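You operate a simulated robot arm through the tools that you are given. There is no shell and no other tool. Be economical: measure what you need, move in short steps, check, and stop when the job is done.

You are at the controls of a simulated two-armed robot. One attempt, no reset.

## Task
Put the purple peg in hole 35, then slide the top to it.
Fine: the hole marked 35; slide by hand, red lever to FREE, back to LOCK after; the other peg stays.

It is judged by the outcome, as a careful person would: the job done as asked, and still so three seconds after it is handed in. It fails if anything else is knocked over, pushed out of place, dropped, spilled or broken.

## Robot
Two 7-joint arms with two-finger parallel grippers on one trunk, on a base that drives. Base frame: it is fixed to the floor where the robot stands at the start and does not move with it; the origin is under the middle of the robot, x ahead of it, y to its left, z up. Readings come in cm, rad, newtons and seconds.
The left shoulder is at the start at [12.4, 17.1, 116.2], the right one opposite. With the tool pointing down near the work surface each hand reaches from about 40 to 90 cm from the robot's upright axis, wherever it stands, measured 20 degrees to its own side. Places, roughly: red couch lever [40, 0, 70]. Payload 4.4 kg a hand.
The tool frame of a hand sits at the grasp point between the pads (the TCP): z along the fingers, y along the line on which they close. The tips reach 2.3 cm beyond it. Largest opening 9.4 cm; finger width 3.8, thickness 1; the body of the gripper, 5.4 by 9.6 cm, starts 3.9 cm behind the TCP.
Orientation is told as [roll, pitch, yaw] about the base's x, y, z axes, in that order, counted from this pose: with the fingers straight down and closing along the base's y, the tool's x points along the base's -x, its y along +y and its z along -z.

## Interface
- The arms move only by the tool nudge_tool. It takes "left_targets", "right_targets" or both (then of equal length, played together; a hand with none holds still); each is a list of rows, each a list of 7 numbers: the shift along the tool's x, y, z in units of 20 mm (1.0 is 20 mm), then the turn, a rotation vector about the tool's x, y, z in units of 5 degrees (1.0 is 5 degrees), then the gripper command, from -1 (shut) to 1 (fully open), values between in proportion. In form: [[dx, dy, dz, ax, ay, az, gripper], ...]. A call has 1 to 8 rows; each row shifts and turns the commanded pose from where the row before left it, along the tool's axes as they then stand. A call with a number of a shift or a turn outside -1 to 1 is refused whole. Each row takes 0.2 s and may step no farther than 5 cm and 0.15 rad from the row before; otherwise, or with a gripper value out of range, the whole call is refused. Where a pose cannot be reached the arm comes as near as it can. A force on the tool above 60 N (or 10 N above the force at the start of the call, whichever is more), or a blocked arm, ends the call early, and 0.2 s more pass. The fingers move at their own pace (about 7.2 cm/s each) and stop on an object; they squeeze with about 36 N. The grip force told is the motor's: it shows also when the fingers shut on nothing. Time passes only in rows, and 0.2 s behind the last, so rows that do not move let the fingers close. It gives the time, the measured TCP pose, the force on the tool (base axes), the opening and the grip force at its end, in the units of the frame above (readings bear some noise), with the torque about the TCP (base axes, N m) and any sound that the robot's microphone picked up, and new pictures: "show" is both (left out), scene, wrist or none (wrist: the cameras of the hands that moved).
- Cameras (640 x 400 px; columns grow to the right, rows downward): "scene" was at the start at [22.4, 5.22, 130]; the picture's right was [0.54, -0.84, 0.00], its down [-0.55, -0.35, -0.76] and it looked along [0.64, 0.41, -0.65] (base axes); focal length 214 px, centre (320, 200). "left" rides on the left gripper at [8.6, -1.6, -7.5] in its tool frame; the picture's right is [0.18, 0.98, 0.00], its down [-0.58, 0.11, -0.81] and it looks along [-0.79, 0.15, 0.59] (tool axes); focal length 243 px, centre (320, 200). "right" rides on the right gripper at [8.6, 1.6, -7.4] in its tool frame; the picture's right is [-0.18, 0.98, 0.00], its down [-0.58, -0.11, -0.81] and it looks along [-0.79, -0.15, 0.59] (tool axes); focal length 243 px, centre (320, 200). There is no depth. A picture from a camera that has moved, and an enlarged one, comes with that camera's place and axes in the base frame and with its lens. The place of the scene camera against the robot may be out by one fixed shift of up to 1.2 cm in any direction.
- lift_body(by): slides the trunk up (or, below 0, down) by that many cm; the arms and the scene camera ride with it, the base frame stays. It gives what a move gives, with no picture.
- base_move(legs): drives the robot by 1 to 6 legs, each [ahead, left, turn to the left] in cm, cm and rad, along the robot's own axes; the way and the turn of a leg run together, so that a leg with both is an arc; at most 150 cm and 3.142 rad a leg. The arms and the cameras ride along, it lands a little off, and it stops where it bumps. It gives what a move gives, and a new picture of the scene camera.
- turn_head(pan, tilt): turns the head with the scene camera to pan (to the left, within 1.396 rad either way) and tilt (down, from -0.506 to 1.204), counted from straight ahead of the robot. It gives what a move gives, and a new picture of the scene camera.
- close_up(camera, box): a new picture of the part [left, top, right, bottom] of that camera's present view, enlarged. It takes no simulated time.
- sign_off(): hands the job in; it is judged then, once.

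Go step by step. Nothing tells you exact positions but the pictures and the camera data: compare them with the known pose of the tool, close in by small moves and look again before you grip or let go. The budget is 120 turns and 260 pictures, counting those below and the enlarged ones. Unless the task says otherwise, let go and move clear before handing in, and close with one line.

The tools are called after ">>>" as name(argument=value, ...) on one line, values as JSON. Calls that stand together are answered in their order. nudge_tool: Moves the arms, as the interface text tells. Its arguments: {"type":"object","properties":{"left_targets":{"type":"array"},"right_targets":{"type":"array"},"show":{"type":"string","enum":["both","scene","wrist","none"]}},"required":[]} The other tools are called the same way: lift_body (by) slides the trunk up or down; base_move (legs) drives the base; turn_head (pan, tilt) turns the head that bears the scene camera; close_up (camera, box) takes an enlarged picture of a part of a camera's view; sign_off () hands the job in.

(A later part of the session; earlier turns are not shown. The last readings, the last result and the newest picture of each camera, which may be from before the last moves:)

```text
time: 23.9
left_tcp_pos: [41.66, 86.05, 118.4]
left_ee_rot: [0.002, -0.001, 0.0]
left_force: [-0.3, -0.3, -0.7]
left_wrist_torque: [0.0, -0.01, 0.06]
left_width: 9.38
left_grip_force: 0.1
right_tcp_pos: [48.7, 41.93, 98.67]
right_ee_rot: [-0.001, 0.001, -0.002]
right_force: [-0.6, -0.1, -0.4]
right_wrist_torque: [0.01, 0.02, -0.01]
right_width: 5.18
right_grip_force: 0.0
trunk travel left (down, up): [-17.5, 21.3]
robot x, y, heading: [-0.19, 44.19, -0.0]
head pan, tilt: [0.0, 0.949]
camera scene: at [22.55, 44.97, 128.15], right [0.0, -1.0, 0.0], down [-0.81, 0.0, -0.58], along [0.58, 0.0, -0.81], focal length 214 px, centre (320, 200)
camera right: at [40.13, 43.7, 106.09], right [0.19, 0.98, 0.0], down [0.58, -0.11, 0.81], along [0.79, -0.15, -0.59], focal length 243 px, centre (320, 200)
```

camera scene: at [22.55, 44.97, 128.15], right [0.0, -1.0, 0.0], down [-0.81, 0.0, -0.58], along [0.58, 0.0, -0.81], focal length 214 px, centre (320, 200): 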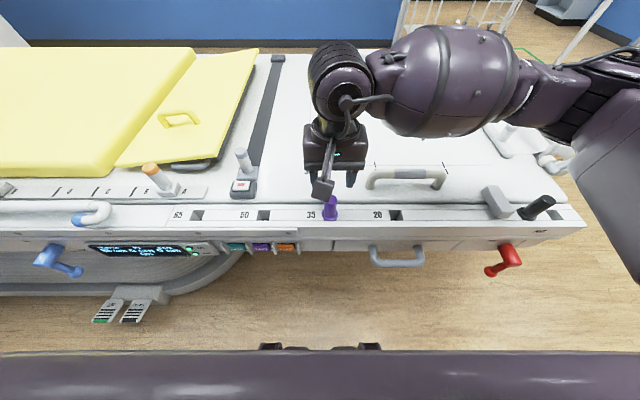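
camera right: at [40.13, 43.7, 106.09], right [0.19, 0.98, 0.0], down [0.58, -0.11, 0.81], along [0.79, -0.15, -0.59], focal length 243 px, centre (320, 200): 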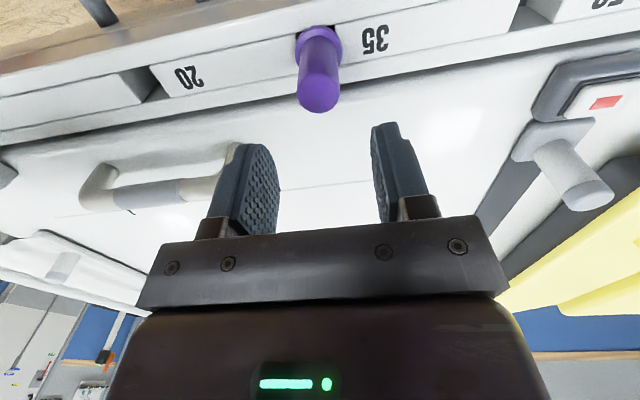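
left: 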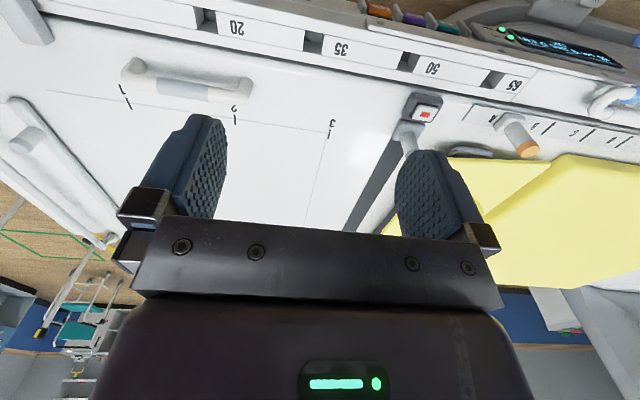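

The purple peg sits in 35. Now I drive back right 27 cm so that the right hand can reach the lever and the left hand the top's handle.

>>> base_move(legs=[[0, -27, 0]])

>>> turn_head(pan=-0.5, tilt=1.05)

>>> close_up(camera="scene", box=[240, 140, 400, 260])

```text
time: 26.9
left_tcp_pos: [41.83, 58.87, 118.4]
left_ee_rot: [0.001, 0.0, -0.003]
left_force: [0.5, 0.0, -0.2]
left_wrist_torque: [0.0, 0.01, 0.0]
left_width: 9.4
left_grip_force: 0.1
right_tcp_pos: [48.63, 14.69, 98.65]
right_ee_rot: [0.0, 0.0, -0.004]
right_force: [0.3, -0.9, 0.8]
right_wrist_torque: [0.01, -0.04, 0.03]
right_width: 5.16
right_grip_force: 0.0
trunk travel left (down, up): [-17.5, 21.3]
robot x, y, heading: [-0.13, 17.02, -0.007]
head pan, tilt: [0.0, 0.949]
camera scene: at [22.51, 17.67, 128.14], right [0.0, -1.0, 0.0], down [-0.81, 0.0, -0.58], along [0.58, 0.0, -0.81], focal length 214 px, centre (320, 200)
```

scene: 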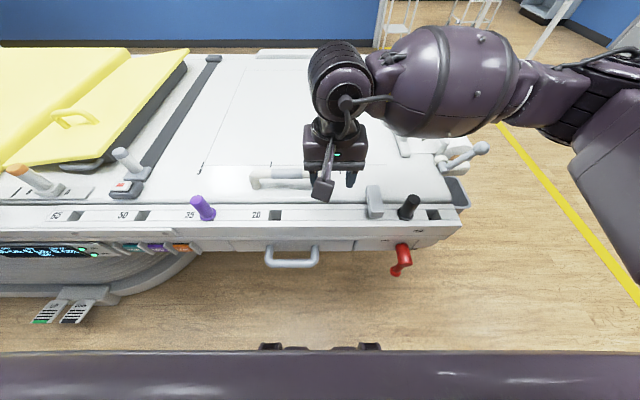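

```text
time: 27.9
left_tcp_pos: [41.67, 58.76, 118.45]
left_ee_rot: [0.0, 0.001, -0.004]
left_force: [0.1, 0.1, 0.3]
left_wrist_torque: [-0.02, 0.02, -0.01]
left_width: 9.43
left_grip_force: 0.1
right_tcp_pos: [48.6, 14.63, 98.57]
right_ee_rot: [-0.001, 0.0, -0.003]
right_force: [0.6, 0.2, -0.2]
right_wrist_torque: [-0.01, 0.02, 0.01]
right_width: 5.17
right_grip_force: 0.0
trunk travel left (down, up): [-17.5, 21.3]
robot x, y, heading: [-0.15, 16.71, -0.003]
head pan, tilt: [-0.499, 1.051]
camera scene: at [21.06, 14.53, 127.43], right [-0.48, -0.88, 0.0], down [-0.76, 0.42, -0.5], along [0.44, -0.24, -0.87], focal length 214 px, centre (320, 200)
```

scene: 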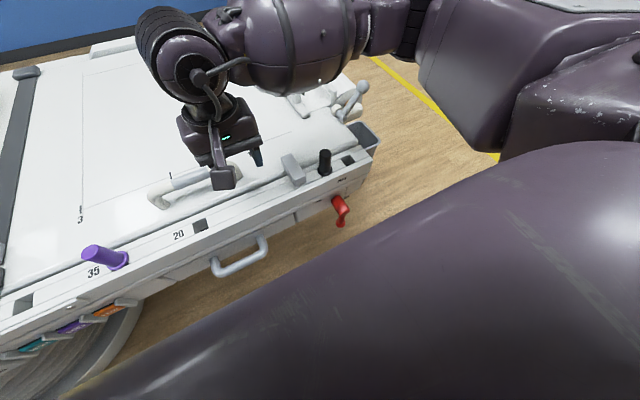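

```text
3.33 times, centred on (320, 200) of scene
camera zoom: at [21.06, 14.53, 127.43], right [-0.48, -0.88, 0.0], down [-0.76, 0.42, -0.5], along [0.44, -0.24, -0.87], focal length 715 px, centre (320, 200)
```

zoom: 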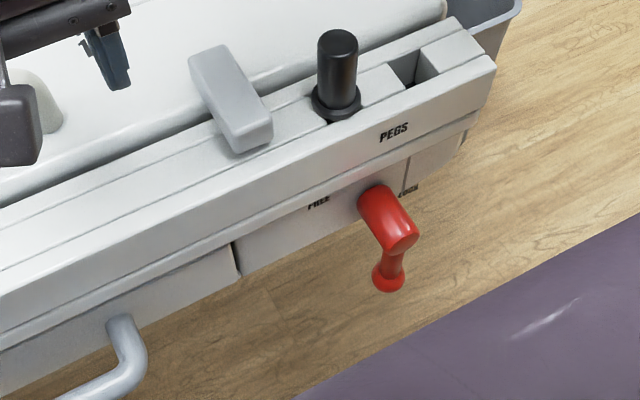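

The lever is a hub sticking out of the front panel with an arm hanging from it. I back off 25 cm to see it from the front and have room for a forward-pointing tool.

>>> base_move(legs=[[-25, 0, 0]])

>>> turn_head(pan=-0.35, tilt=0.8)

>>> close_up(camera="scene", box=[260, 140, 400, 240])

```text
time: 29.7
left_tcp_pos: [16.76, 58.8, 118.38]
left_ee_rot: [0.0, 0.0, -0.005]
left_force: [0.4, -0.2, 0.2]
left_wrist_torque: [0.03, 0.02, 0.02]
left_width: 9.43
left_grip_force: 0.0
right_tcp_pos: [23.67, 14.77, 98.49]
right_ee_rot: [0.002, 0.0, -0.005]
right_force: [-0.6, -0.5, 0.8]
right_wrist_torque: [0.02, 0.0, 0.04]
right_width: 5.16
right_grip_force: 0.0
trunk travel left (down, up): [-17.5, 21.3]
robot x, y, heading: [-24.93, 17.33, -0.0]
head pan, tilt: [-0.499, 1.051]
camera scene: at [-3.93, 14.61, 127.43], right [-0.48, -0.88, 0.0], down [-0.76, 0.42, -0.5], along [0.44, -0.24, -0.87], focal length 214 px, centre (320, 200)
```

scene: 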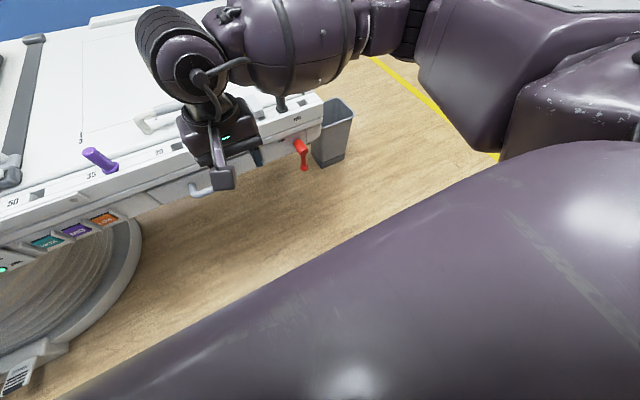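

```text
time: 30.4
left_tcp_pos: [16.88, 58.77, 118.32]
left_ee_rot: [0.001, 0.001, -0.005]
left_force: [-0.2, 0.3, 0.2]
left_wrist_torque: [0.0, 0.03, 0.03]
left_width: 9.41
left_grip_force: 0.0
right_tcp_pos: [23.64, 14.65, 98.71]
right_ee_rot: [-0.001, 0.001, -0.006]
right_force: [-0.1, -0.5, -0.4]
right_wrist_torque: [0.02, 0.0, -0.03]
right_width: 5.18
right_grip_force: 0.2
trunk travel left (down, up): [-17.5, 21.3]
robot x, y, heading: [-24.88, 17.03, -0.005]
head pan, tilt: [-0.351, 0.799]
camera scene: at [-2.13, 15.01, 129.28], right [-0.35, -0.94, 0.0], down [-0.67, 0.25, -0.7], along [0.65, -0.24, -0.72], focal length 214 px, centre (320, 200)
```

scene: 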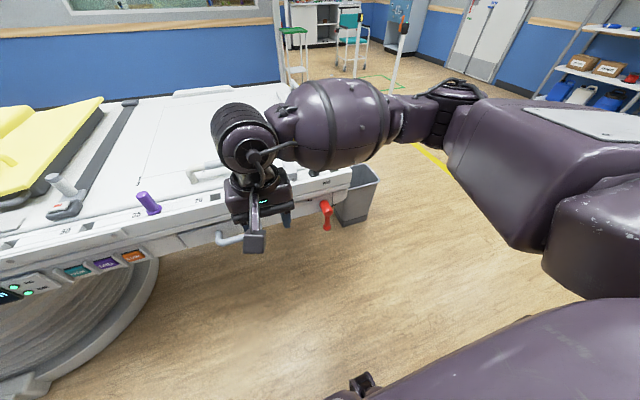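

```text
4.00 times, centred on (330, 190) of scene
camera zoom: at [-2.13, 15.01, 129.28], right [-0.35, -0.94, 0.0], down [-0.67, 0.25, -0.7], along [0.65, -0.24, -0.72], focal length 858 px, centre (280, 240)
```

zoom: 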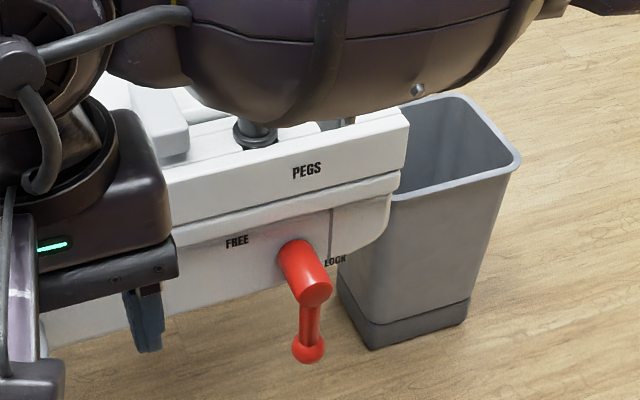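

FREE is upper-left of the hub, LOCK lower-right; the arm hangs straight down (LOCK) with the knob near (42, -4, 64.5) and the hub front near (41.7, -4, 73.6). I'll pitch the closed right hand forward and bring it to the lever's right side.

>>> nudge_tool(right_targets=[[-0.35, -0.81, 0, 0, -1, 0, -1], [-0.349, -0.81, 0.03, 0, -1, 0, -1], [-0.345, -0.81, 0.06, 0, -1, 0, -1], [-0.338, -0.81, 0.09, 0, -1, 0, -1], [-0.329, -0.81, 0.12, 0, -1, 0, -1], [-0.317, -0.81, 0.148, 0, -1, 0, -1], [-0.303, -0.81, 0.175, 0, -1, 0, -1], [-0.287, -0.81, 0.2, 0, -1, 0, -1]], show="none")

>>> nudge_tool(right_targets=[[-0.268, -0.81, 0.225, 0, -1, 0, -1], [-0.247, -0.81, 0.247, 0, -1, 0, -1], [-0.225, -0.81, 0.268, 0, -1, 0, -1], [-0.2, -0.81, 0.287, 0, -1, 0, -1], [-0.175, -0.81, 0.303, 0, -1, 0, -1], [-0.148, -0.81, 0.317, 0, -1, 0, -1], [0, 0, 0, 0, 0, 0, -1]])

```text
time: 32.2
left_tcp_pos: [16.8, 58.91, 118.35]
left_ee_rot: [0.001, 0.001, -0.005]
left_force: [0.0, 0.5, -1.0]
left_wrist_torque: [0.0, 0.01, 0.01]
left_width: 9.41
left_grip_force: 0.1
right_tcp_pos: [29.24, 1.75, 98.68]
right_ee_rot: [0.001, -0.698, -0.002]
right_force: [0.3, -0.1, 0.2]
right_wrist_torque: [-0.02, 0.0, -0.01]
right_width: 0.0
right_grip_force: 36.3
trunk travel left (down, up): [-17.5, 21.3]
robot x, y, heading: [-25.0, 17.24, -0.005]
head pan, tilt: [-0.351, 0.799]
```

```text
time: 33.9
left_tcp_pos: [16.72, 58.88, 118.38]
left_ee_rot: [-0.003, -0.001, -0.006]
left_force: [0.1, 1.8, -0.4]
left_wrist_torque: [-0.03, 0.0, 0.01]
left_width: 9.4
left_grip_force: 0.1
right_tcp_pos: [31.68, -7.02, 100.88]
right_ee_rot: [0.018, -1.045, -0.011]
right_force: [0.5, 0.2, 0.3]
right_wrist_torque: [0.01, -0.04, 0.03]
right_width: 0.01
right_grip_force: 36.0
right hand out of reach, approached as far as the arm can: row 4, 5, 6
trunk travel left (down, up): [-17.5, 21.3]
robot x, y, heading: [-25.15, 17.27, -0.002]
head pan, tilt: [-0.351, 0.799]
camera scene: at [-2.07, 15.11, 129.27], right [-0.35, -0.94, 0.0], down [-0.67, 0.25, -0.7], along [0.65, -0.24, -0.72], focal length 214 px, centre (320, 200)
camera right: at [20.99, -5.45, 97.19], right [0.09, 0.98, 0.17], down [-0.4, -0.12, 0.91], along [0.91, -0.15, 0.39], focal length 243 px, centre (320, 200)
```

scene: 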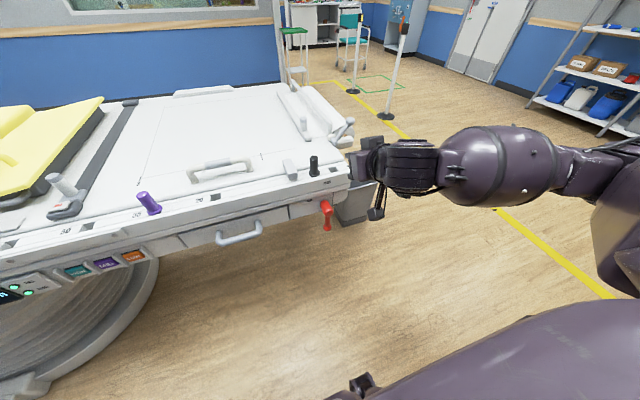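
right: 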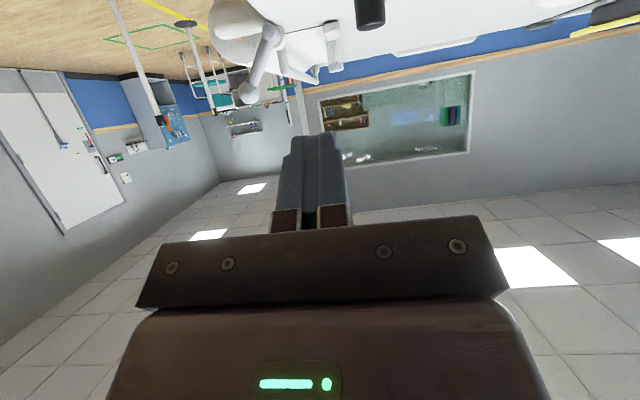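

The wrist stops at 60° pitch up here, good enough; I lower the hand in front of the panel and watch.

>>> nudge_tool(right_targets=[[0.893, -0.1, 0.325, 0, 0, 0, -1], [0.893, -0.1, 0.325, 0, 0, 0, -1], [0.893, -0.1, 0.325, 0, 0, 0, -1], [0.893, -0.1, 0.325, 0, 0, 0, -1], [0.893, -0.1, 0.325, 0, 0, 0, -1], [0.893, -0.1, 0.325, 0, 0, 0, -1], [0.893, -0.1, 0.325, 0, 0, 0, -1], [0, 0, 0, 0, 0, 0, -1]])

```text
time: 35.6
left_tcp_pos: [16.79, 58.84, 118.3]
left_ee_rot: [0.0, -0.002, -0.007]
left_force: [0.7, -0.5, -0.2]
left_wrist_torque: [0.04, -0.01, -0.01]
left_width: 9.38
left_grip_force: 0.1
right_tcp_pos: [31.6, -7.16, 100.92]
right_ee_rot: [0.019, -1.046, -0.012]
right_force: [-0.9, 0.1, -0.1]
right_wrist_torque: [-0.01, 0.0, 0.03]
right_width: 0.0
right_grip_force: 35.9
right hand out of reach, approached as far as the arm can: row 1, 2, 3, 4, 5, 6, 7
trunk travel left (down, up): [-17.5, 21.3]
robot x, y, heading: [-24.87, 17.25, -0.004]
head pan, tilt: [-0.351, 0.799]
camera scene: at [-2.14, 15.01, 129.29], right [-0.35, -0.94, 0.0], down [-0.67, 0.25, -0.7], along [0.65, -0.24, -0.72], focal length 214 px, centre (320, 200)
camera right: at [20.94, -5.51, 97.2], right [0.09, 0.98, 0.17], down [-0.4, -0.12, 0.91], along [0.91, -0.15, 0.39], focal length 243 px, centre (320, 200)
```

scene: 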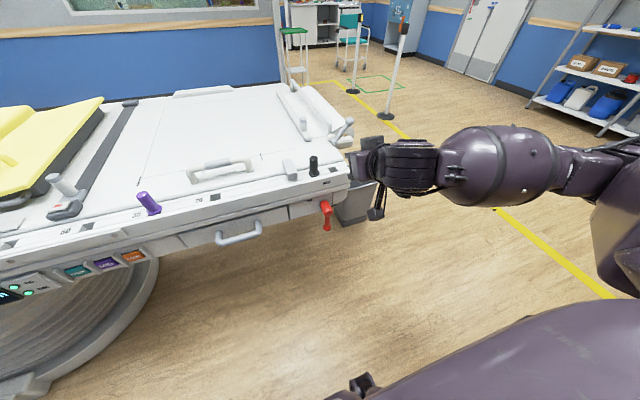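
right: 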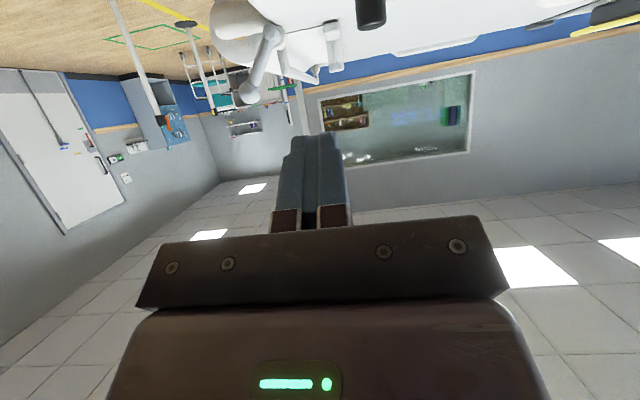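

The wrist joint limit blocks it. I turn the pitch back 20° and see where the commanded pose is.

>>> nudge_tool(right_targets=[[0, 0, 0, 0, 1, 0, -1], [0, 0, 0, 0, 1, 0, -1], [0, 0, 0, 0, 1, 0, -1], [0, 0, 0, 0, 1, 0, -1], [0, 0, 0, 0, 0, 0, -1]], show="none")

```text
time: 36.9
left_tcp_pos: [16.86, 58.79, 118.43]
left_ee_rot: [-0.001, 0.0, -0.006]
left_force: [-0.6, 0.3, 0.0]
left_wrist_torque: [-0.03, 0.01, -0.04]
left_width: 9.4
left_grip_force: 0.1
right_tcp_pos: [31.66, -7.23, 100.94]
right_ee_rot: [0.0, -0.738, -0.005]
right_force: [0.2, -0.7, 0.1]
right_wrist_torque: [0.03, -0.02, 0.02]
right_width: 0.02
right_grip_force: 35.8
trunk travel left (down, up): [-17.5, 21.3]
robot x, y, heading: [-24.91, 17.26, -0.005]
head pan, tilt: [-0.351, 0.799]
```

>>> nudge_tool(right_targets=[[0.636, -0.15, 0.706, 0, 0, 0, -1], [0.636, -0.15, 0.706, 0, 0, 0, -1], [0.636, -0.15, 0.706, 0, 0, 0, -1], [0.636, -0.15, 0.706, 0, 0, 0, -1], [0.636, -0.15, 0.706, 0, 0, 0, -1], [0.636, -0.15, 0.706, 0, 0, 0, -1], [0.636, -0.15, 0.706, 0, 0, 0, -1], [0.636, -0.15, 0.706, 0, 0, 0, -1]])

```text
time: 38.6
left_tcp_pos: [16.83, 58.92, 118.28]
left_ee_rot: [-0.002, 0.0, -0.005]
left_force: [-0.4, 0.9, 0.3]
left_wrist_torque: [-0.01, -0.02, 0.02]
left_width: 9.41
left_grip_force: 0.0
right_tcp_pos: [31.77, -9.59, 85.85]
right_ee_rot: [-0.001, -0.738, -0.006]
right_force: [-0.8, -0.5, 0.2]
right_wrist_torque: [0.0, -0.03, -0.01]
right_width: 0.0
right_grip_force: 36.3
trunk travel left (down, up): [-17.5, 21.3]
robot x, y, heading: [-24.9, 17.24, -0.007]
head pan, tilt: [-0.351, 0.799]
camera scene: at [-2.12, 15.0, 129.28], right [-0.35, -0.94, 0.0], down [-0.67, 0.25, -0.7], along [0.65, -0.24, -0.72], focal length 214 px, centre (320, 200)
camera right: at [20.4, -7.89, 85.47], right [0.14, 0.98, 0.12], down [-0.11, -0.11, 0.99], along [0.98, -0.15, 0.1], focal length 243 px, centre (320, 200)
```

scene: 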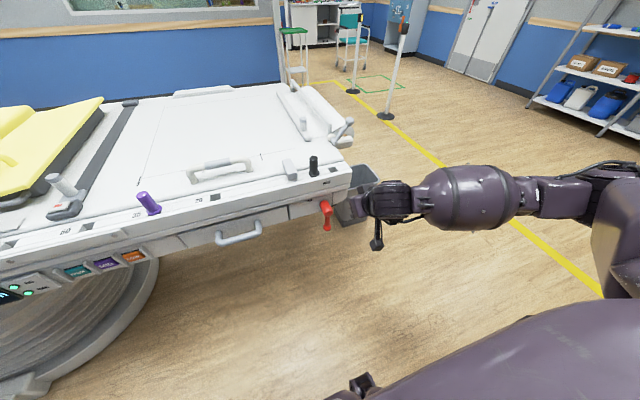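
right: 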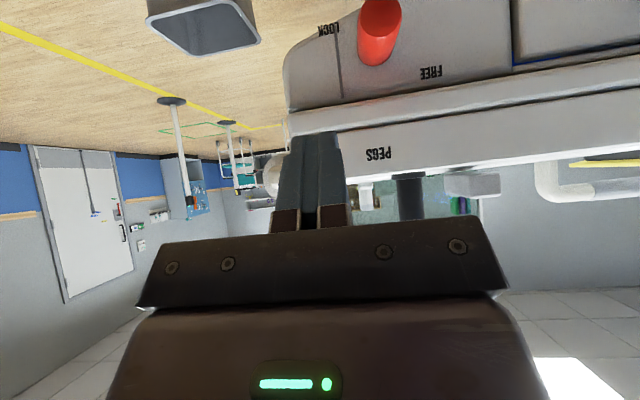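

The wrist camera now looks at the panel (upside down). I go on lowering, keeping to the right of the lever, to see the arm.

>>> nudge_tool(right_targets=[[0.636, -0.1, 0.706, 0, 0, 0, -1], [0.636, -0.1, 0.706, 0, 0, 0, -1], [0.636, -0.1, 0.706, 0, 0, 0, -1], [0.636, -0.1, 0.706, 0, 0, 0, -1], [0.636, -0.1, 0.706, 0, 0, 0, -1], [0.636, -0.1, 0.706, 0, 0, 0, -1], [0.636, -0.1, 0.706, 0, 0, 0, -1], [0.636, -0.1, 0.706, 0, 0, 0, -1]])

>>> close_up(camera="scene", box=[270, 160, 410, 260])

```text
time: 40.5
left_tcp_pos: [16.75, 58.79, 118.39]
left_ee_rot: [0.0, -0.002, -0.006]
left_force: [0.7, -0.4, -0.2]
left_wrist_torque: [0.01, 0.03, 0.0]
left_width: 9.4
left_grip_force: 0.2
right_tcp_pos: [31.62, -9.86, 83.02]
right_ee_rot: [0.001, -0.738, -0.006]
right_force: [1.1, -0.1, 0.3]
right_wrist_torque: [0.0, 0.03, 0.01]
right_width: 0.0
right_grip_force: 35.6
right hand out of reach, approached as far as the arm can: row 2, 3, 4, 5, 6, 7, 8
trunk travel left (down, up): [-17.5, 21.3]
robot x, y, heading: [-25.13, 17.38, -0.006]
head pan, tilt: [-0.351, 0.799]
camera scene: at [-2.14, 15.01, 129.29], right [-0.35, -0.94, 0.0], down [-0.67, 0.25, -0.7], along [0.65, -0.24, -0.72], focal length 214 px, centre (320, 200)
camera right: at [20.38, -8.18, 82.68], right [0.14, 0.98, 0.12], down [-0.11, -0.11, 0.99], along [0.98, -0.15, 0.1], focal length 243 px, centre (320, 200)
```

scene: 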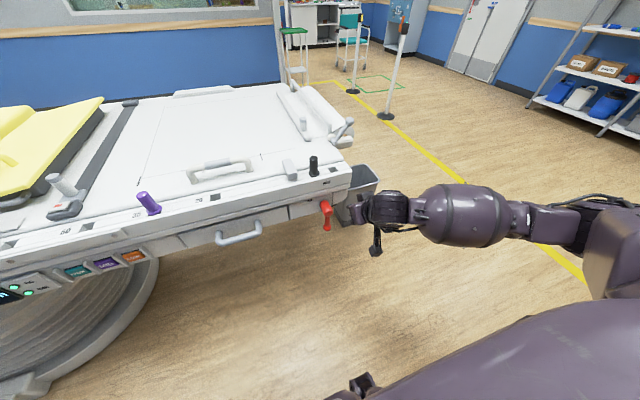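
right: 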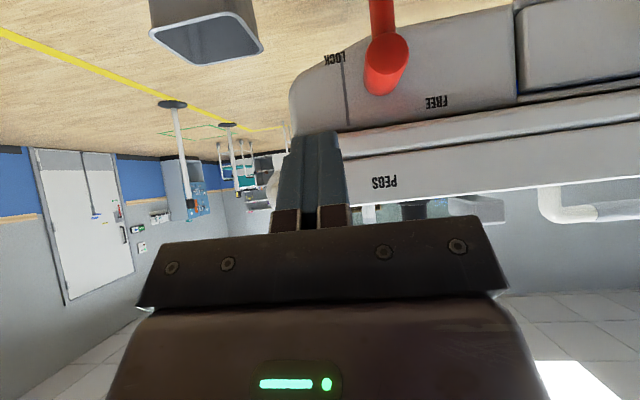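

```text
4.00 times, centred on (340, 210) of scene
camera zoom: at [-2.14, 15.01, 129.29], right [-0.35, -0.94, 0.0], down [-0.67, 0.25, -0.7], along [0.65, -0.24, -0.72], focal length 858 px, centre (240, 160)
```

zoom: 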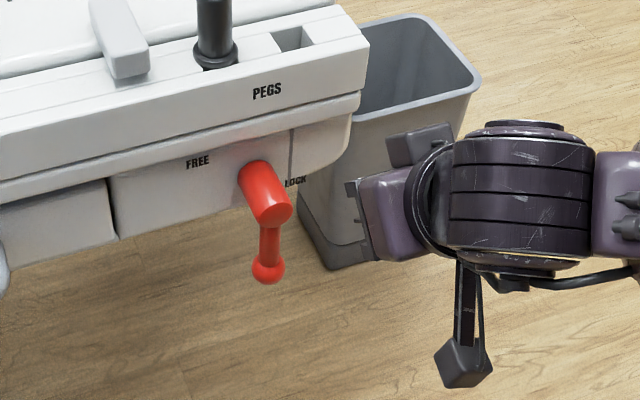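

The lever arm is visible, pointing down. Arm limit stops lowering, so I lower the trunk by 15 cm.

>>> lift_body(by=-15)

>>> turn_head(pan=-0.4, tilt=0.7)

>>> close_up(camera="right", box=[160, 0, 640, 300])

>>> close_up(camera="scene", box=[250, 140, 390, 240])

```text
time: 42.2
left_tcp_pos: [16.81, 58.82, 103.38]
left_ee_rot: [0.0, 0.0, -0.005]
left_force: [0.6, -1.3, 0.6]
left_wrist_torque: [-0.01, -0.02, -0.01]
left_width: 9.41
left_grip_force: 0.1
right_tcp_pos: [20.81, -9.85, 49.88]
right_ee_rot: [0.002, -0.235, -0.006]
right_force: [0.5, 0.3, -0.4]
right_wrist_torque: [0.0, -0.01, 0.0]
right_width: 0.0
right_grip_force: 36.0
trunk travel left (down, up): [-2.5, 36.3]
robot x, y, heading: [-24.99, 17.06, -0.008]
head pan, tilt: [-0.351, 0.799]
```

```text
time: 42.9
left_tcp_pos: [16.82, 58.95, 103.44]
left_ee_rot: [0.0, 0.001, -0.004]
left_force: [0.2, -0.1, 1.1]
left_wrist_torque: [0.0, 0.0, 0.02]
left_width: 9.38
left_grip_force: 0.0
right_tcp_pos: [20.61, -9.99, 49.86]
right_ee_rot: [0.0, -0.231, -0.005]
right_force: [-0.8, 0.0, 0.1]
right_wrist_torque: [-0.03, -0.04, -0.01]
right_width: 0.0
right_grip_force: 35.8
trunk travel left (down, up): [-2.5, 36.3]
robot x, y, heading: [-25.12, 17.46, -0.003]
head pan, tilt: [-0.4, 0.7]
camera scene: at [12.08, 14.41, 111.72], right [-0.39, -0.92, 0.0], down [-0.59, 0.25, -0.76], along [0.7, -0.3, -0.64], focal length 214 px, centre (320, 200)
```

scene: 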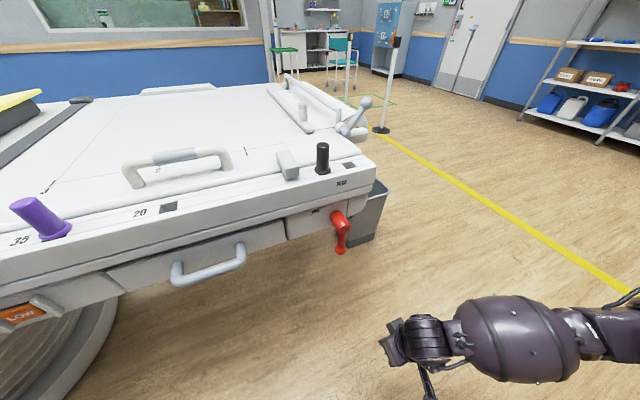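

```text
1.33 times, centred on (400, 150) of right
camera zoom: at [10.67, -8.18, 55.13], right [0.18, 0.98, 0.04], down [0.38, -0.11, 0.92], along [0.91, -0.15, -0.39], focal length 324 px, centre (213, 267)
```

zoom: 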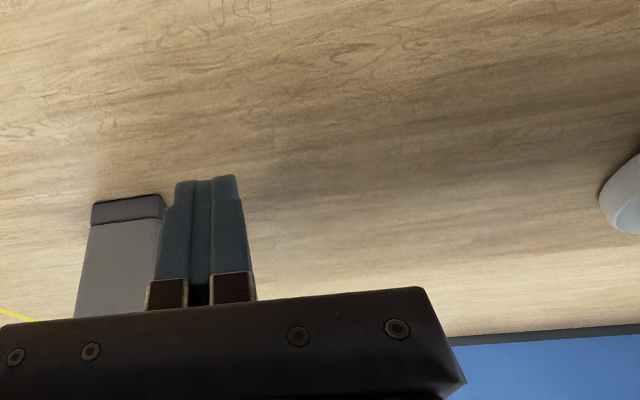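

```text
4.00 times, centred on (320, 190) of scene
camera zoom: at [12.08, 14.41, 111.72], right [-0.39, -0.92, 0.0], down [-0.59, 0.25, -0.76], along [0.7, -0.3, -0.64], focal length 858 px, centre (320, 240)
```

zoom: 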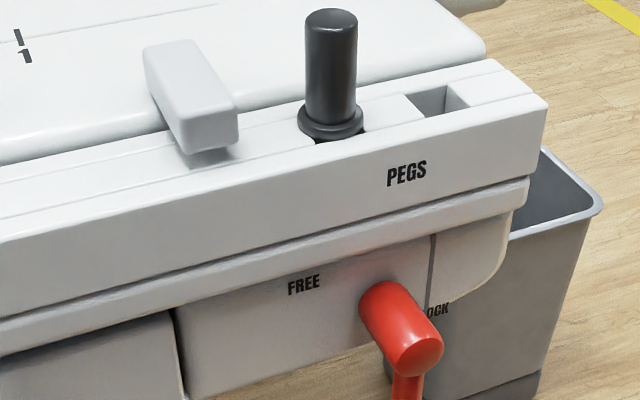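

The trunk bends as it lowers, and the right hand followed to (20.8, -9.9, 49.9). The lever has no contact. I bring the hand back up while pitching it forward.

>>> nudge_tool(right_targets=[[-0.209, 0, -0.876, 0, -1, 0, -1], [-0.284, 0, -0.854, 0, -1, 0, -1], [-0.357, 0, -0.826, 0, -1, 0, -1], [-0.428, 0, -0.792, 0, -1, 0, -1], [-0.495, 0, -0.751, 0, -1, 0, -1], [-0.559, 0, -0.705, 0, -1, 0, -1], [-0.618, 0, -0.654, 0, -1, 0, -1], [0, 0, 0, 0, -1, 0, -1]])

```text
time: 44.7
left_tcp_pos: [16.87, 58.82, 103.37]
left_ee_rot: [-0.001, 0.0, -0.005]
left_force: [1.1, -0.7, 0.1]
left_wrist_torque: [0.01, -0.02, -0.02]
left_width: 9.4
left_grip_force: 0.1
right_tcp_pos: [20.91, -9.89, 54.86]
right_ee_rot: [0.136, -0.486, 0.004]
right_force: [0.0, -0.6, 0.3]
right_wrist_torque: [-0.06, 0.01, 0.01]
right_width: 0.0
right_grip_force: 35.7
right hand out of reach, approached as far as the arm can: row 1, 2, 3, 4, 5, 6, 8
trunk travel left (down, up): [-2.5, 36.3]
robot x, y, heading: [-25.02, 16.87, -0.006]
head pan, tilt: [-0.4, 0.7]
camera scene: at [12.08, 14.43, 111.73], right [-0.39, -0.92, 0.0], down [-0.59, 0.25, -0.77], along [0.7, -0.3, -0.64], focal length 214 px, centre (320, 200)
camera right: at [9.87, -9.3, 57.48], right [0.1, 0.97, 0.2], down [0.15, -0.22, 0.97], along [0.98, -0.07, -0.16], focal length 243 px, centre (320, 200)
```

scene: 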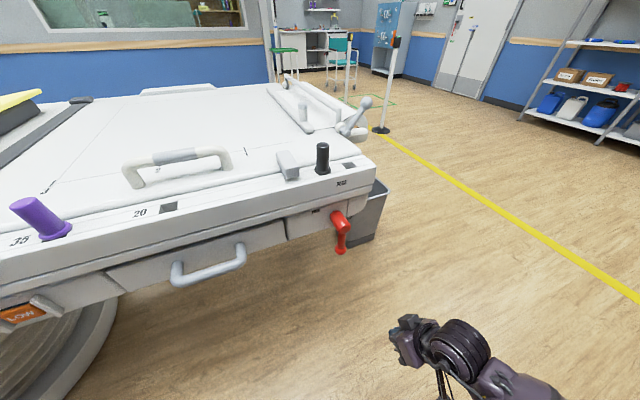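
right: 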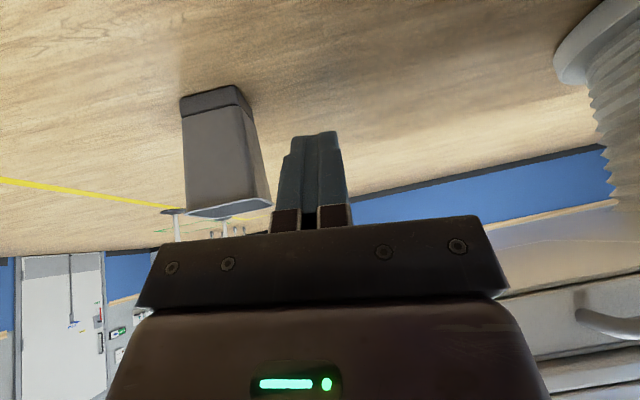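

The hand is too close to the shoulder here. I raise the trunk again and back off further, so the arm reaches forward-down more naturally.

>>> base_move(legs=[[-14, 0, 0]])

>>> lift_body(by=13)

```text
time: 46.0
left_tcp_pos: [3.17, 58.83, 103.33]
left_ee_rot: [-0.002, -0.001, -0.01]
left_force: [0.6, -0.6, -0.3]
left_wrist_torque: [0.01, -0.01, 0.02]
left_width: 9.42
left_grip_force: 0.0
right_tcp_pos: [7.1, -10.01, 54.91]
right_ee_rot: [0.135, -0.487, -0.001]
right_force: [0.4, 0.2, 0.1]
right_wrist_torque: [0.01, -0.01, 0.0]
right_width: 0.02
right_grip_force: 36.0
trunk travel left (down, up): [-2.5, 36.3]
robot x, y, heading: [-38.93, 17.1, -0.01]
head pan, tilt: [-0.4, 0.7]
camera scene: at [-1.75, 14.37, 111.74], right [-0.4, -0.92, 0.0], down [-0.59, 0.26, -0.77], along [0.7, -0.3, -0.64], focal length 214 px, centre (320, 200)
```

scene: 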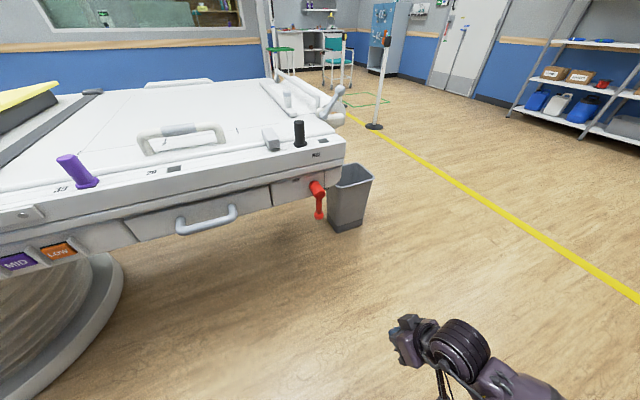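

```text
time: 47.6
left_tcp_pos: [3.23, 58.81, 116.24]
left_ee_rot: [0.0, 0.002, -0.008]
left_force: [1.1, -0.1, -0.4]
left_wrist_torque: [0.04, 0.0, 0.01]
left_width: 9.42
left_grip_force: 0.2
right_tcp_pos: [7.08, -10.14, 67.55]
right_ee_rot: [0.133, -0.483, -0.004]
right_force: [0.0, 0.0, -0.5]
right_wrist_torque: [0.02, 0.01, 0.03]
right_width: 0.03
right_grip_force: 36.2
trunk travel left (down, up): [-15.5, 23.3]
robot x, y, heading: [-38.43, 17.45, -0.01]
head pan, tilt: [-0.4, 0.7]
```

>>> nudge_tool(right_targets=[[-0.839, 0, 0.446, 0.25, -1, -0.15, -1], [-0.797, 0, 0.517, 0.25, -1, -0.2, -1], [-0.749, 0, 0.585, 0.25, -1, -0.25, -1], [-0.695, 0, 0.648, 0.25, -1, -0.3, -1], [-0.636, 0, 0.706, 0, -1, 0, -1], [-0.572, 0, 0.759, 0, 0, 0, -1], [-0.572, 0, 0.759, 0, 0, 0, -1], [-0.572, 0, 0.759, 0, 0, 0, -1]])

```text
time: 49.4
left_tcp_pos: [3.19, 58.75, 116.38]
left_ee_rot: [0.001, -0.002, -0.007]
left_force: [0.3, -0.4, -0.3]
left_wrist_torque: [0.01, -0.01, 0.0]
left_width: 9.39
left_grip_force: 0.1
right_tcp_pos: [9.64, -9.71, 67.13]
right_ee_rot: [0.134, -0.648, 0.011]
right_force: [0.2, -0.1, -0.1]
right_wrist_torque: [-0.02, -0.03, -0.03]
right_width: 0.0
right_grip_force: 36.1
right hand out of reach, approached as far as the arm can: row 1, 2, 3, 4, 5, 6, 7, 8
trunk travel left (down, up): [-15.5, 23.3]
robot x, y, heading: [-38.56, 17.4, -0.009]
head pan, tilt: [-0.4, 0.7]
camera scene: at [-13.68, 14.47, 127.8], right [-0.4, -0.92, 0.0], down [-0.59, 0.26, -0.76], along [0.7, -0.3, -0.64], focal length 214 px, centre (320, 200)
camera right: at [-1.86, -9.27, 68.02], right [0.06, 0.97, 0.22], down [-0.01, -0.22, 0.98], along [1.0, -0.06, -0.01], focal length 243 px, centre (320, 200)
```

scene: 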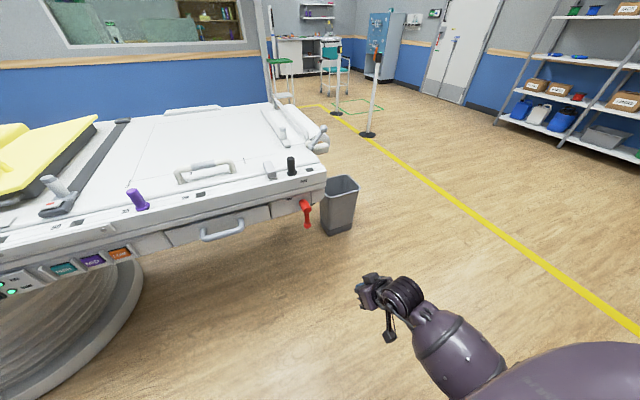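
right: 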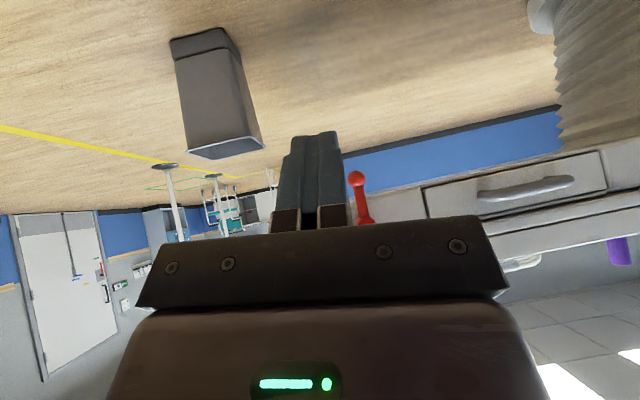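

>>> nudge_tool(right_targets=[[-0.759, 0, 0.572, 0, 0.5, 0, -1], [-0.759, 0, 0.54, 0, 0, 0, -1], [-0.759, 0, 0.54, 0, 0, 0, -1], [-0.759, 0, 0.54, 0, 0, 0, -1], [-0.759, 0, 0.54, 0, 0, 0, -1], [-0.759, 0, 0.54, 0, 0, 0, -1], [-0.759, 0, 0.54, 0, 0, 0, -1], [-0.759, 0, 0.54, 0, 0, 0, -1]], show="wrist")

```text
time: 51.2
left_tcp_pos: [3.18, 58.76, 116.44]
left_ee_rot: [-0.001, 0.0, -0.009]
left_force: [-0.6, 0.3, -0.6]
left_wrist_torque: [-0.02, -0.01, -0.01]
left_width: 9.4
left_grip_force: 0.0
right_tcp_pos: [24.38, -8.55, 67.7]
right_ee_rot: [0.131, -0.649, 0.01]
right_force: [-0.2, 0.5, -0.4]
right_wrist_torque: [0.0, -0.04, 0.01]
right_width: 0.01
right_grip_force: 36.0
trunk travel left (down, up): [-15.5, 23.3]
robot x, y, heading: [-38.48, 16.94, -0.009]
head pan, tilt: [-0.4, 0.7]
camera right: at [13.0, -7.96, 68.52], right [0.06, 0.97, 0.21], down [-0.01, -0.21, 0.98], along [1.0, -0.06, 0.0], focal length 243 px, centre (320, 200)
```

right: 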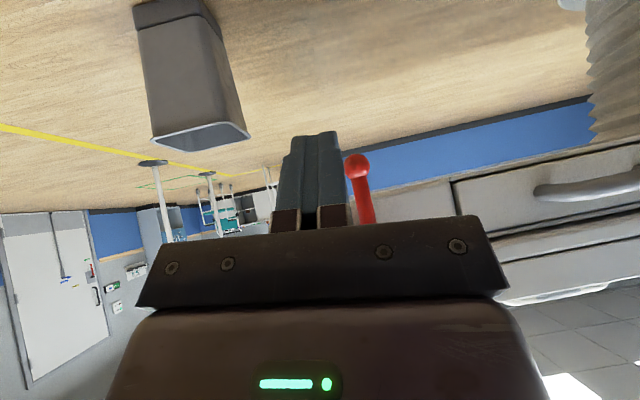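

Good view: knob near (42, -4.7, 65.5), the hand is about 4 cm to its right. I advance to x≈36 and then try more pitch.

>>> nudge_tool(right_targets=[[-0.78, -0.1, 0.58, 0, 0, 0, -1], [-0.78, -0.1, 0.58, 0, 0, 0, -1], [-0.78, -0.1, 0.58, 0, 0, 0, -1], [-0.78, -0.1, 0.58, 0, 0, 0, -1], [0, 0, 0, 0.25, -1, -0.15, -1], [0, 0, 0, 0.25, -1, -0.15, -1], [0, 0, 0, 0.25, -1, -0.15, -1], [0, 0, 0, 0.25, -1, -0.15, -1]])

```text
time: 53.0
left_tcp_pos: [3.19, 58.72, 116.35]
left_ee_rot: [0.001, 0.0, -0.009]
left_force: [1.2, -0.1, -0.9]
left_wrist_torque: [0.0, 0.0, -0.01]
left_width: 9.38
left_grip_force: 0.0
right_tcp_pos: [32.13, -8.82, 67.81]
right_ee_rot: [0.101, -0.813, 0.029]
right_force: [-0.8, -0.4, -0.1]
right_wrist_torque: [0.01, 0.03, -0.01]
right_width: 0.0
right_grip_force: 36.0
right hand out of reach, approached as far as the arm can: row 7, 8
trunk travel left (down, up): [-15.5, 23.3]
robot x, y, heading: [-38.82, 17.73, -0.006]
head pan, tilt: [-0.4, 0.7]
camera scene: at [-13.63, 14.45, 127.8], right [-0.4, -0.92, 0.0], down [-0.59, 0.26, -0.76], along [0.7, -0.3, -0.64], focal length 214 px, centre (320, 200)
camera right: at [20.72, -8.27, 66.68], right [0.03, 0.98, 0.2], down [-0.17, -0.19, 0.97], along [0.98, -0.06, 0.16], focal length 243 px, centre (320, 200)
```

scene: 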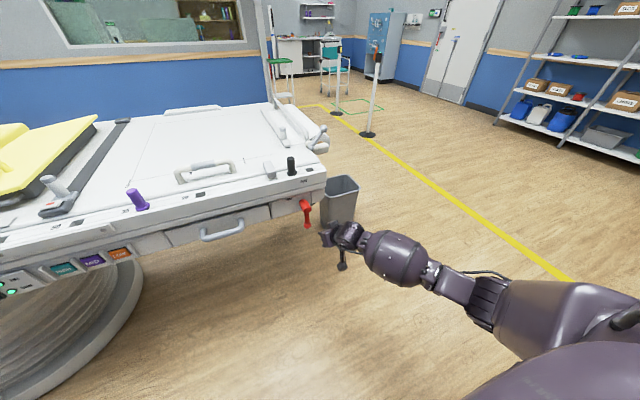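
right: 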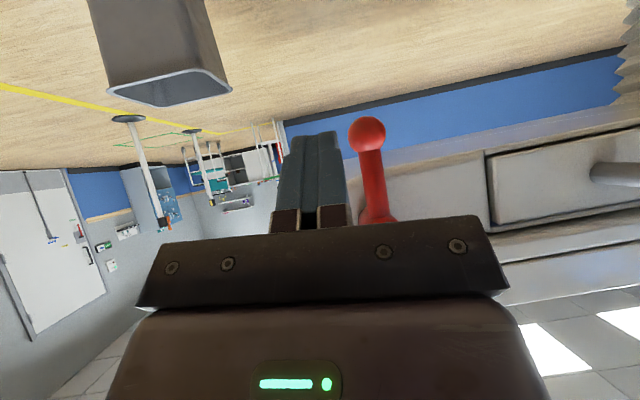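

Pitch 47°, knob centre (42, -4.5, 65.3). I advance to the lever plane at the right side of the arm.

>>> nudge_tool(right_targets=[[-0.483, 0, 0.7, 0, 0, 0, -1], [-0.483, 0, 0.7, 0, 0, 0, -1], [-0.483, 0, 0.7, 0, 0, 0, -1], [-0.483, 0, 0.7, 0, 0, 0, -1], [-0.483, 0, 0.7, 0, 0, 0, -1], [0, 0, 0, 0, 0, 0, -1]])

>>> close_up(camera="scene", box=[250, 150, 390, 250])

```text
time: 54.4
left_tcp_pos: [3.17, 58.93, 116.4]
left_ee_rot: [0.0, 0.0, -0.01]
left_force: [-0.7, 0.1, 0.6]
left_wrist_torque: [0.02, 0.0, 0.01]
left_width: 9.42
left_grip_force: 0.1
right_tcp_pos: [40.49, -7.69, 66.67]
right_ee_rot: [0.103, -0.812, 0.026]
right_force: [0.0, -1.0, -0.3]
right_wrist_torque: [-0.01, 0.01, -0.01]
right_width: 0.02
right_grip_force: 36.2
trunk travel left (down, up): [-15.5, 23.3]
robot x, y, heading: [-38.35, 17.41, -0.011]
head pan, tilt: [-0.4, 0.7]
camera scene: at [-13.68, 14.46, 127.8], right [-0.4, -0.92, 0.0], down [-0.59, 0.26, -0.76], along [0.7, -0.3, -0.64], focal length 214 px, centre (320, 200)
camera right: at [29.2, -7.07, 65.53], right [0.03, 0.98, 0.2], down [-0.17, -0.2, 0.97], along [0.99, -0.06, 0.16], focal length 243 px, centre (320, 200)
```

scene: 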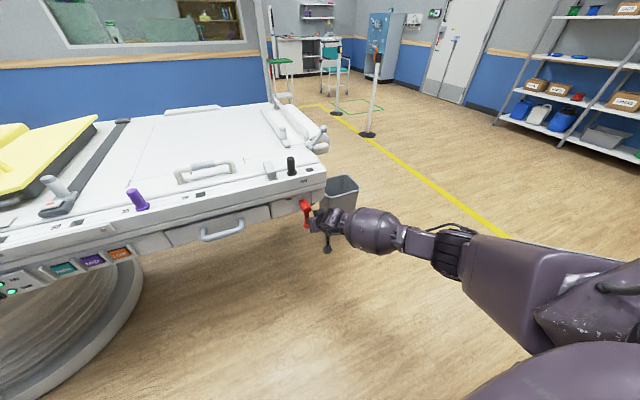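
right: 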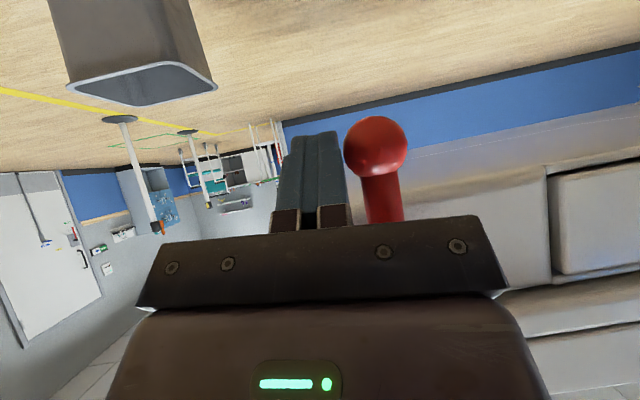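

```text
4.00 times, centred on (320, 200) of scene
camera zoom: at [-13.68, 14.46, 127.8], right [-0.4, -0.92, 0.0], down [-0.59, 0.26, -0.76], along [0.7, -0.3, -0.64], focal length 858 px, centre (320, 200)
```

zoom: 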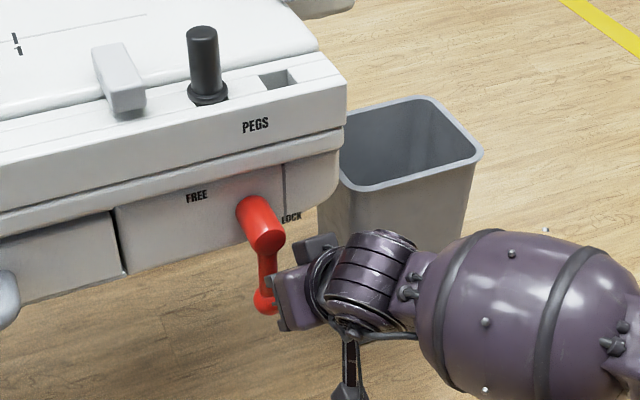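

The finger is ~0.6 cm right of the knob. I begin to push it left along its arc, first third.

>>> nudge_tool(right_targets=[[0.2, 0.35, 0.19, 0, 0, 0, -1], [0.165, 0.5, 0.156, 0, 0, 0, -1], [0.165, 0.5, 0.156, 0, 0, 0, -1], [0.13, 0.6, 0.12, 0, 0, 0, -1], [0, 0, 0, 0, 0, 0, -1]])

>>> close_up(camera="scene", box=[250, 150, 390, 250])

```text
time: 55.6
left_tcp_pos: [3.28, 58.94, 116.44]
left_ee_rot: [0.002, 0.001, -0.009]
left_force: [0.0, 0.1, -0.3]
left_wrist_torque: [-0.01, 0.03, 0.02]
left_width: 9.37
left_grip_force: 0.0
right_tcp_pos: [40.22, -3.63, 65.02]
right_ee_rot: [0.1, -0.814, 0.025]
right_force: [0.0, -0.5, -0.5]
right_wrist_torque: [0.0, 0.0, -0.01]
right_width: 0.0
right_grip_force: 36.3
trunk travel left (down, up): [-15.5, 23.3]
robot x, y, heading: [-38.75, 17.56, -0.008]
head pan, tilt: [-0.4, 0.7]
camera scene: at [-13.68, 14.47, 127.8], right [-0.4, -0.92, 0.0], down [-0.59, 0.26, -0.76], along [0.7, -0.3, -0.64], focal length 214 px, centre (320, 200)
camera right: at [28.84, -3.12, 63.92], right [0.03, 0.98, 0.2], down [-0.17, -0.19, 0.97], along [0.99, -0.06, 0.16], focal length 243 px, centre (320, 200)
```

scene: 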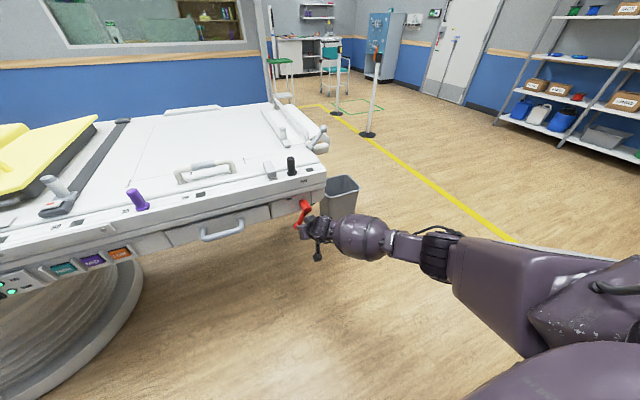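
right: 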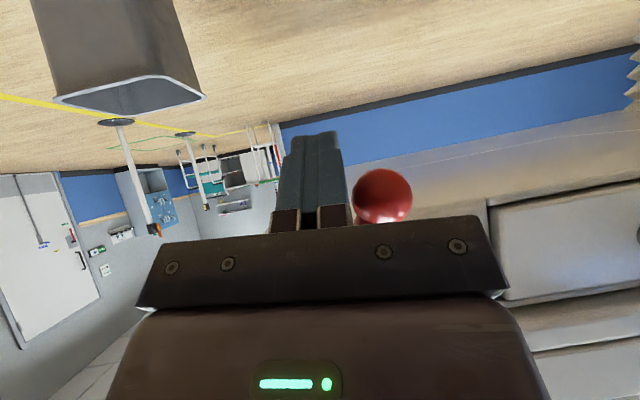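

```text
4.00 times, centred on (320, 200) of scene
camera zoom: at [-13.68, 14.47, 127.8], right [-0.4, -0.92, 0.0], down [-0.59, 0.26, -0.76], along [0.7, -0.3, -0.64], focal length 858 px, centre (320, 200)
```

zoom: 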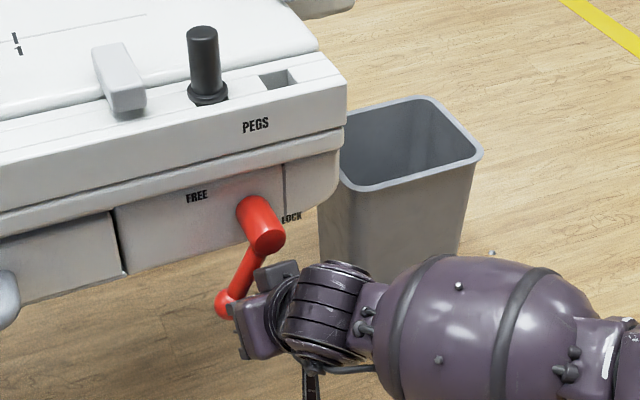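

The lever turns easily. Continuing along the arc.

>>> nudge_tool(right_targets=[[-0.08, 0.56, -0.08, 0, 0, 0, -1], [-0.11, 0.54, -0.1, 0, 0, 0, -1], [-0.15, 0.53, -0.14, 0, 0, 0, -1], [-0.17, 0.5, -0.16, 0, 0, 0, -1], [-0.3, 0.4, -0.28, 0, 0, 0, -1], [-0.32, 0.4, -0.3, 0, 0, 0, -1], [0, 0, 0, 0, 0, 0, -1]])

>>> close_up(camera="scene", box=[250, 150, 390, 250])

```text
time: 57.2
left_tcp_pos: [3.26, 58.77, 116.37]
left_ee_rot: [0.0, 0.0, -0.009]
left_force: [-0.6, 0.4, -0.3]
left_wrist_torque: [-0.02, -0.01, 0.0]
left_width: 9.39
left_grip_force: 0.0
right_tcp_pos: [39.81, -2.27, 66.67]
right_ee_rot: [0.103, -0.809, 0.027]
right_force: [-0.8, -0.5, 0.4]
right_wrist_torque: [0.03, 0.0, 0.0]
right_width: 0.03
right_grip_force: 36.0
right hand out of reach, approached as far as the arm can: row 1, 2, 3, 4, 5, 6
trunk travel left (down, up): [-15.5, 23.3]
robot x, y, heading: [-38.68, 17.43, -0.009]
head pan, tilt: [-0.4, 0.7]
camera scene: at [-13.67, 14.47, 127.8], right [-0.4, -0.92, 0.0], down [-0.59, 0.26, -0.76], along [0.7, -0.3, -0.64], focal length 214 px, centre (320, 200)
camera right: at [28.47, -1.79, 65.72], right [0.03, 0.98, 0.2], down [-0.17, -0.2, 0.97], along [0.99, -0.06, 0.16], focal length 243 px, centre (320, 200)
```

scene: 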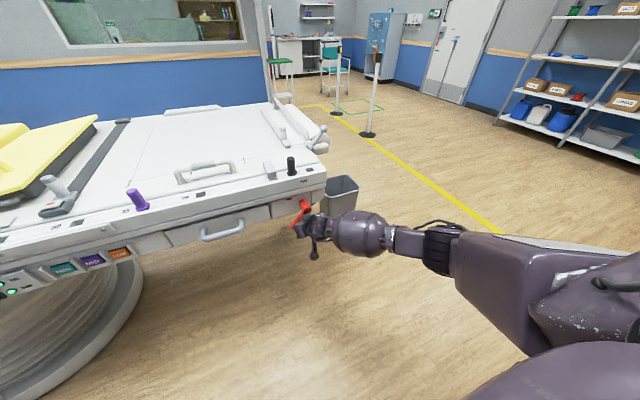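
right: 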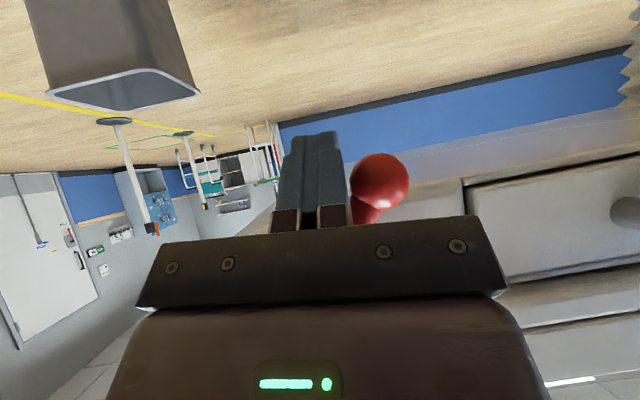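

```text
4.00 times, centred on (320, 200) of scene
camera zoom: at [-13.67, 14.47, 127.8], right [-0.4, -0.92, 0.0], down [-0.59, 0.26, -0.76], along [0.7, -0.3, -0.64], focal length 858 px, centre (320, 200)
```

zoom: 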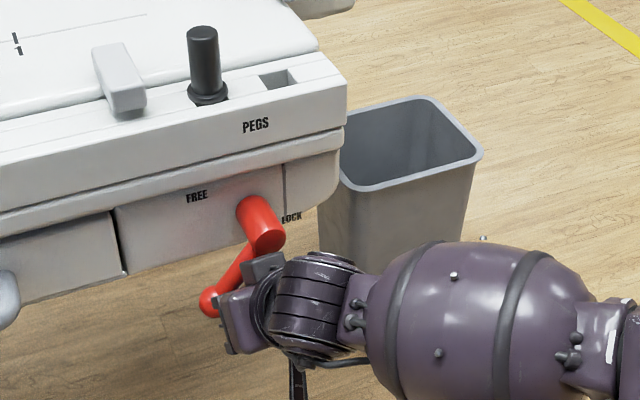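

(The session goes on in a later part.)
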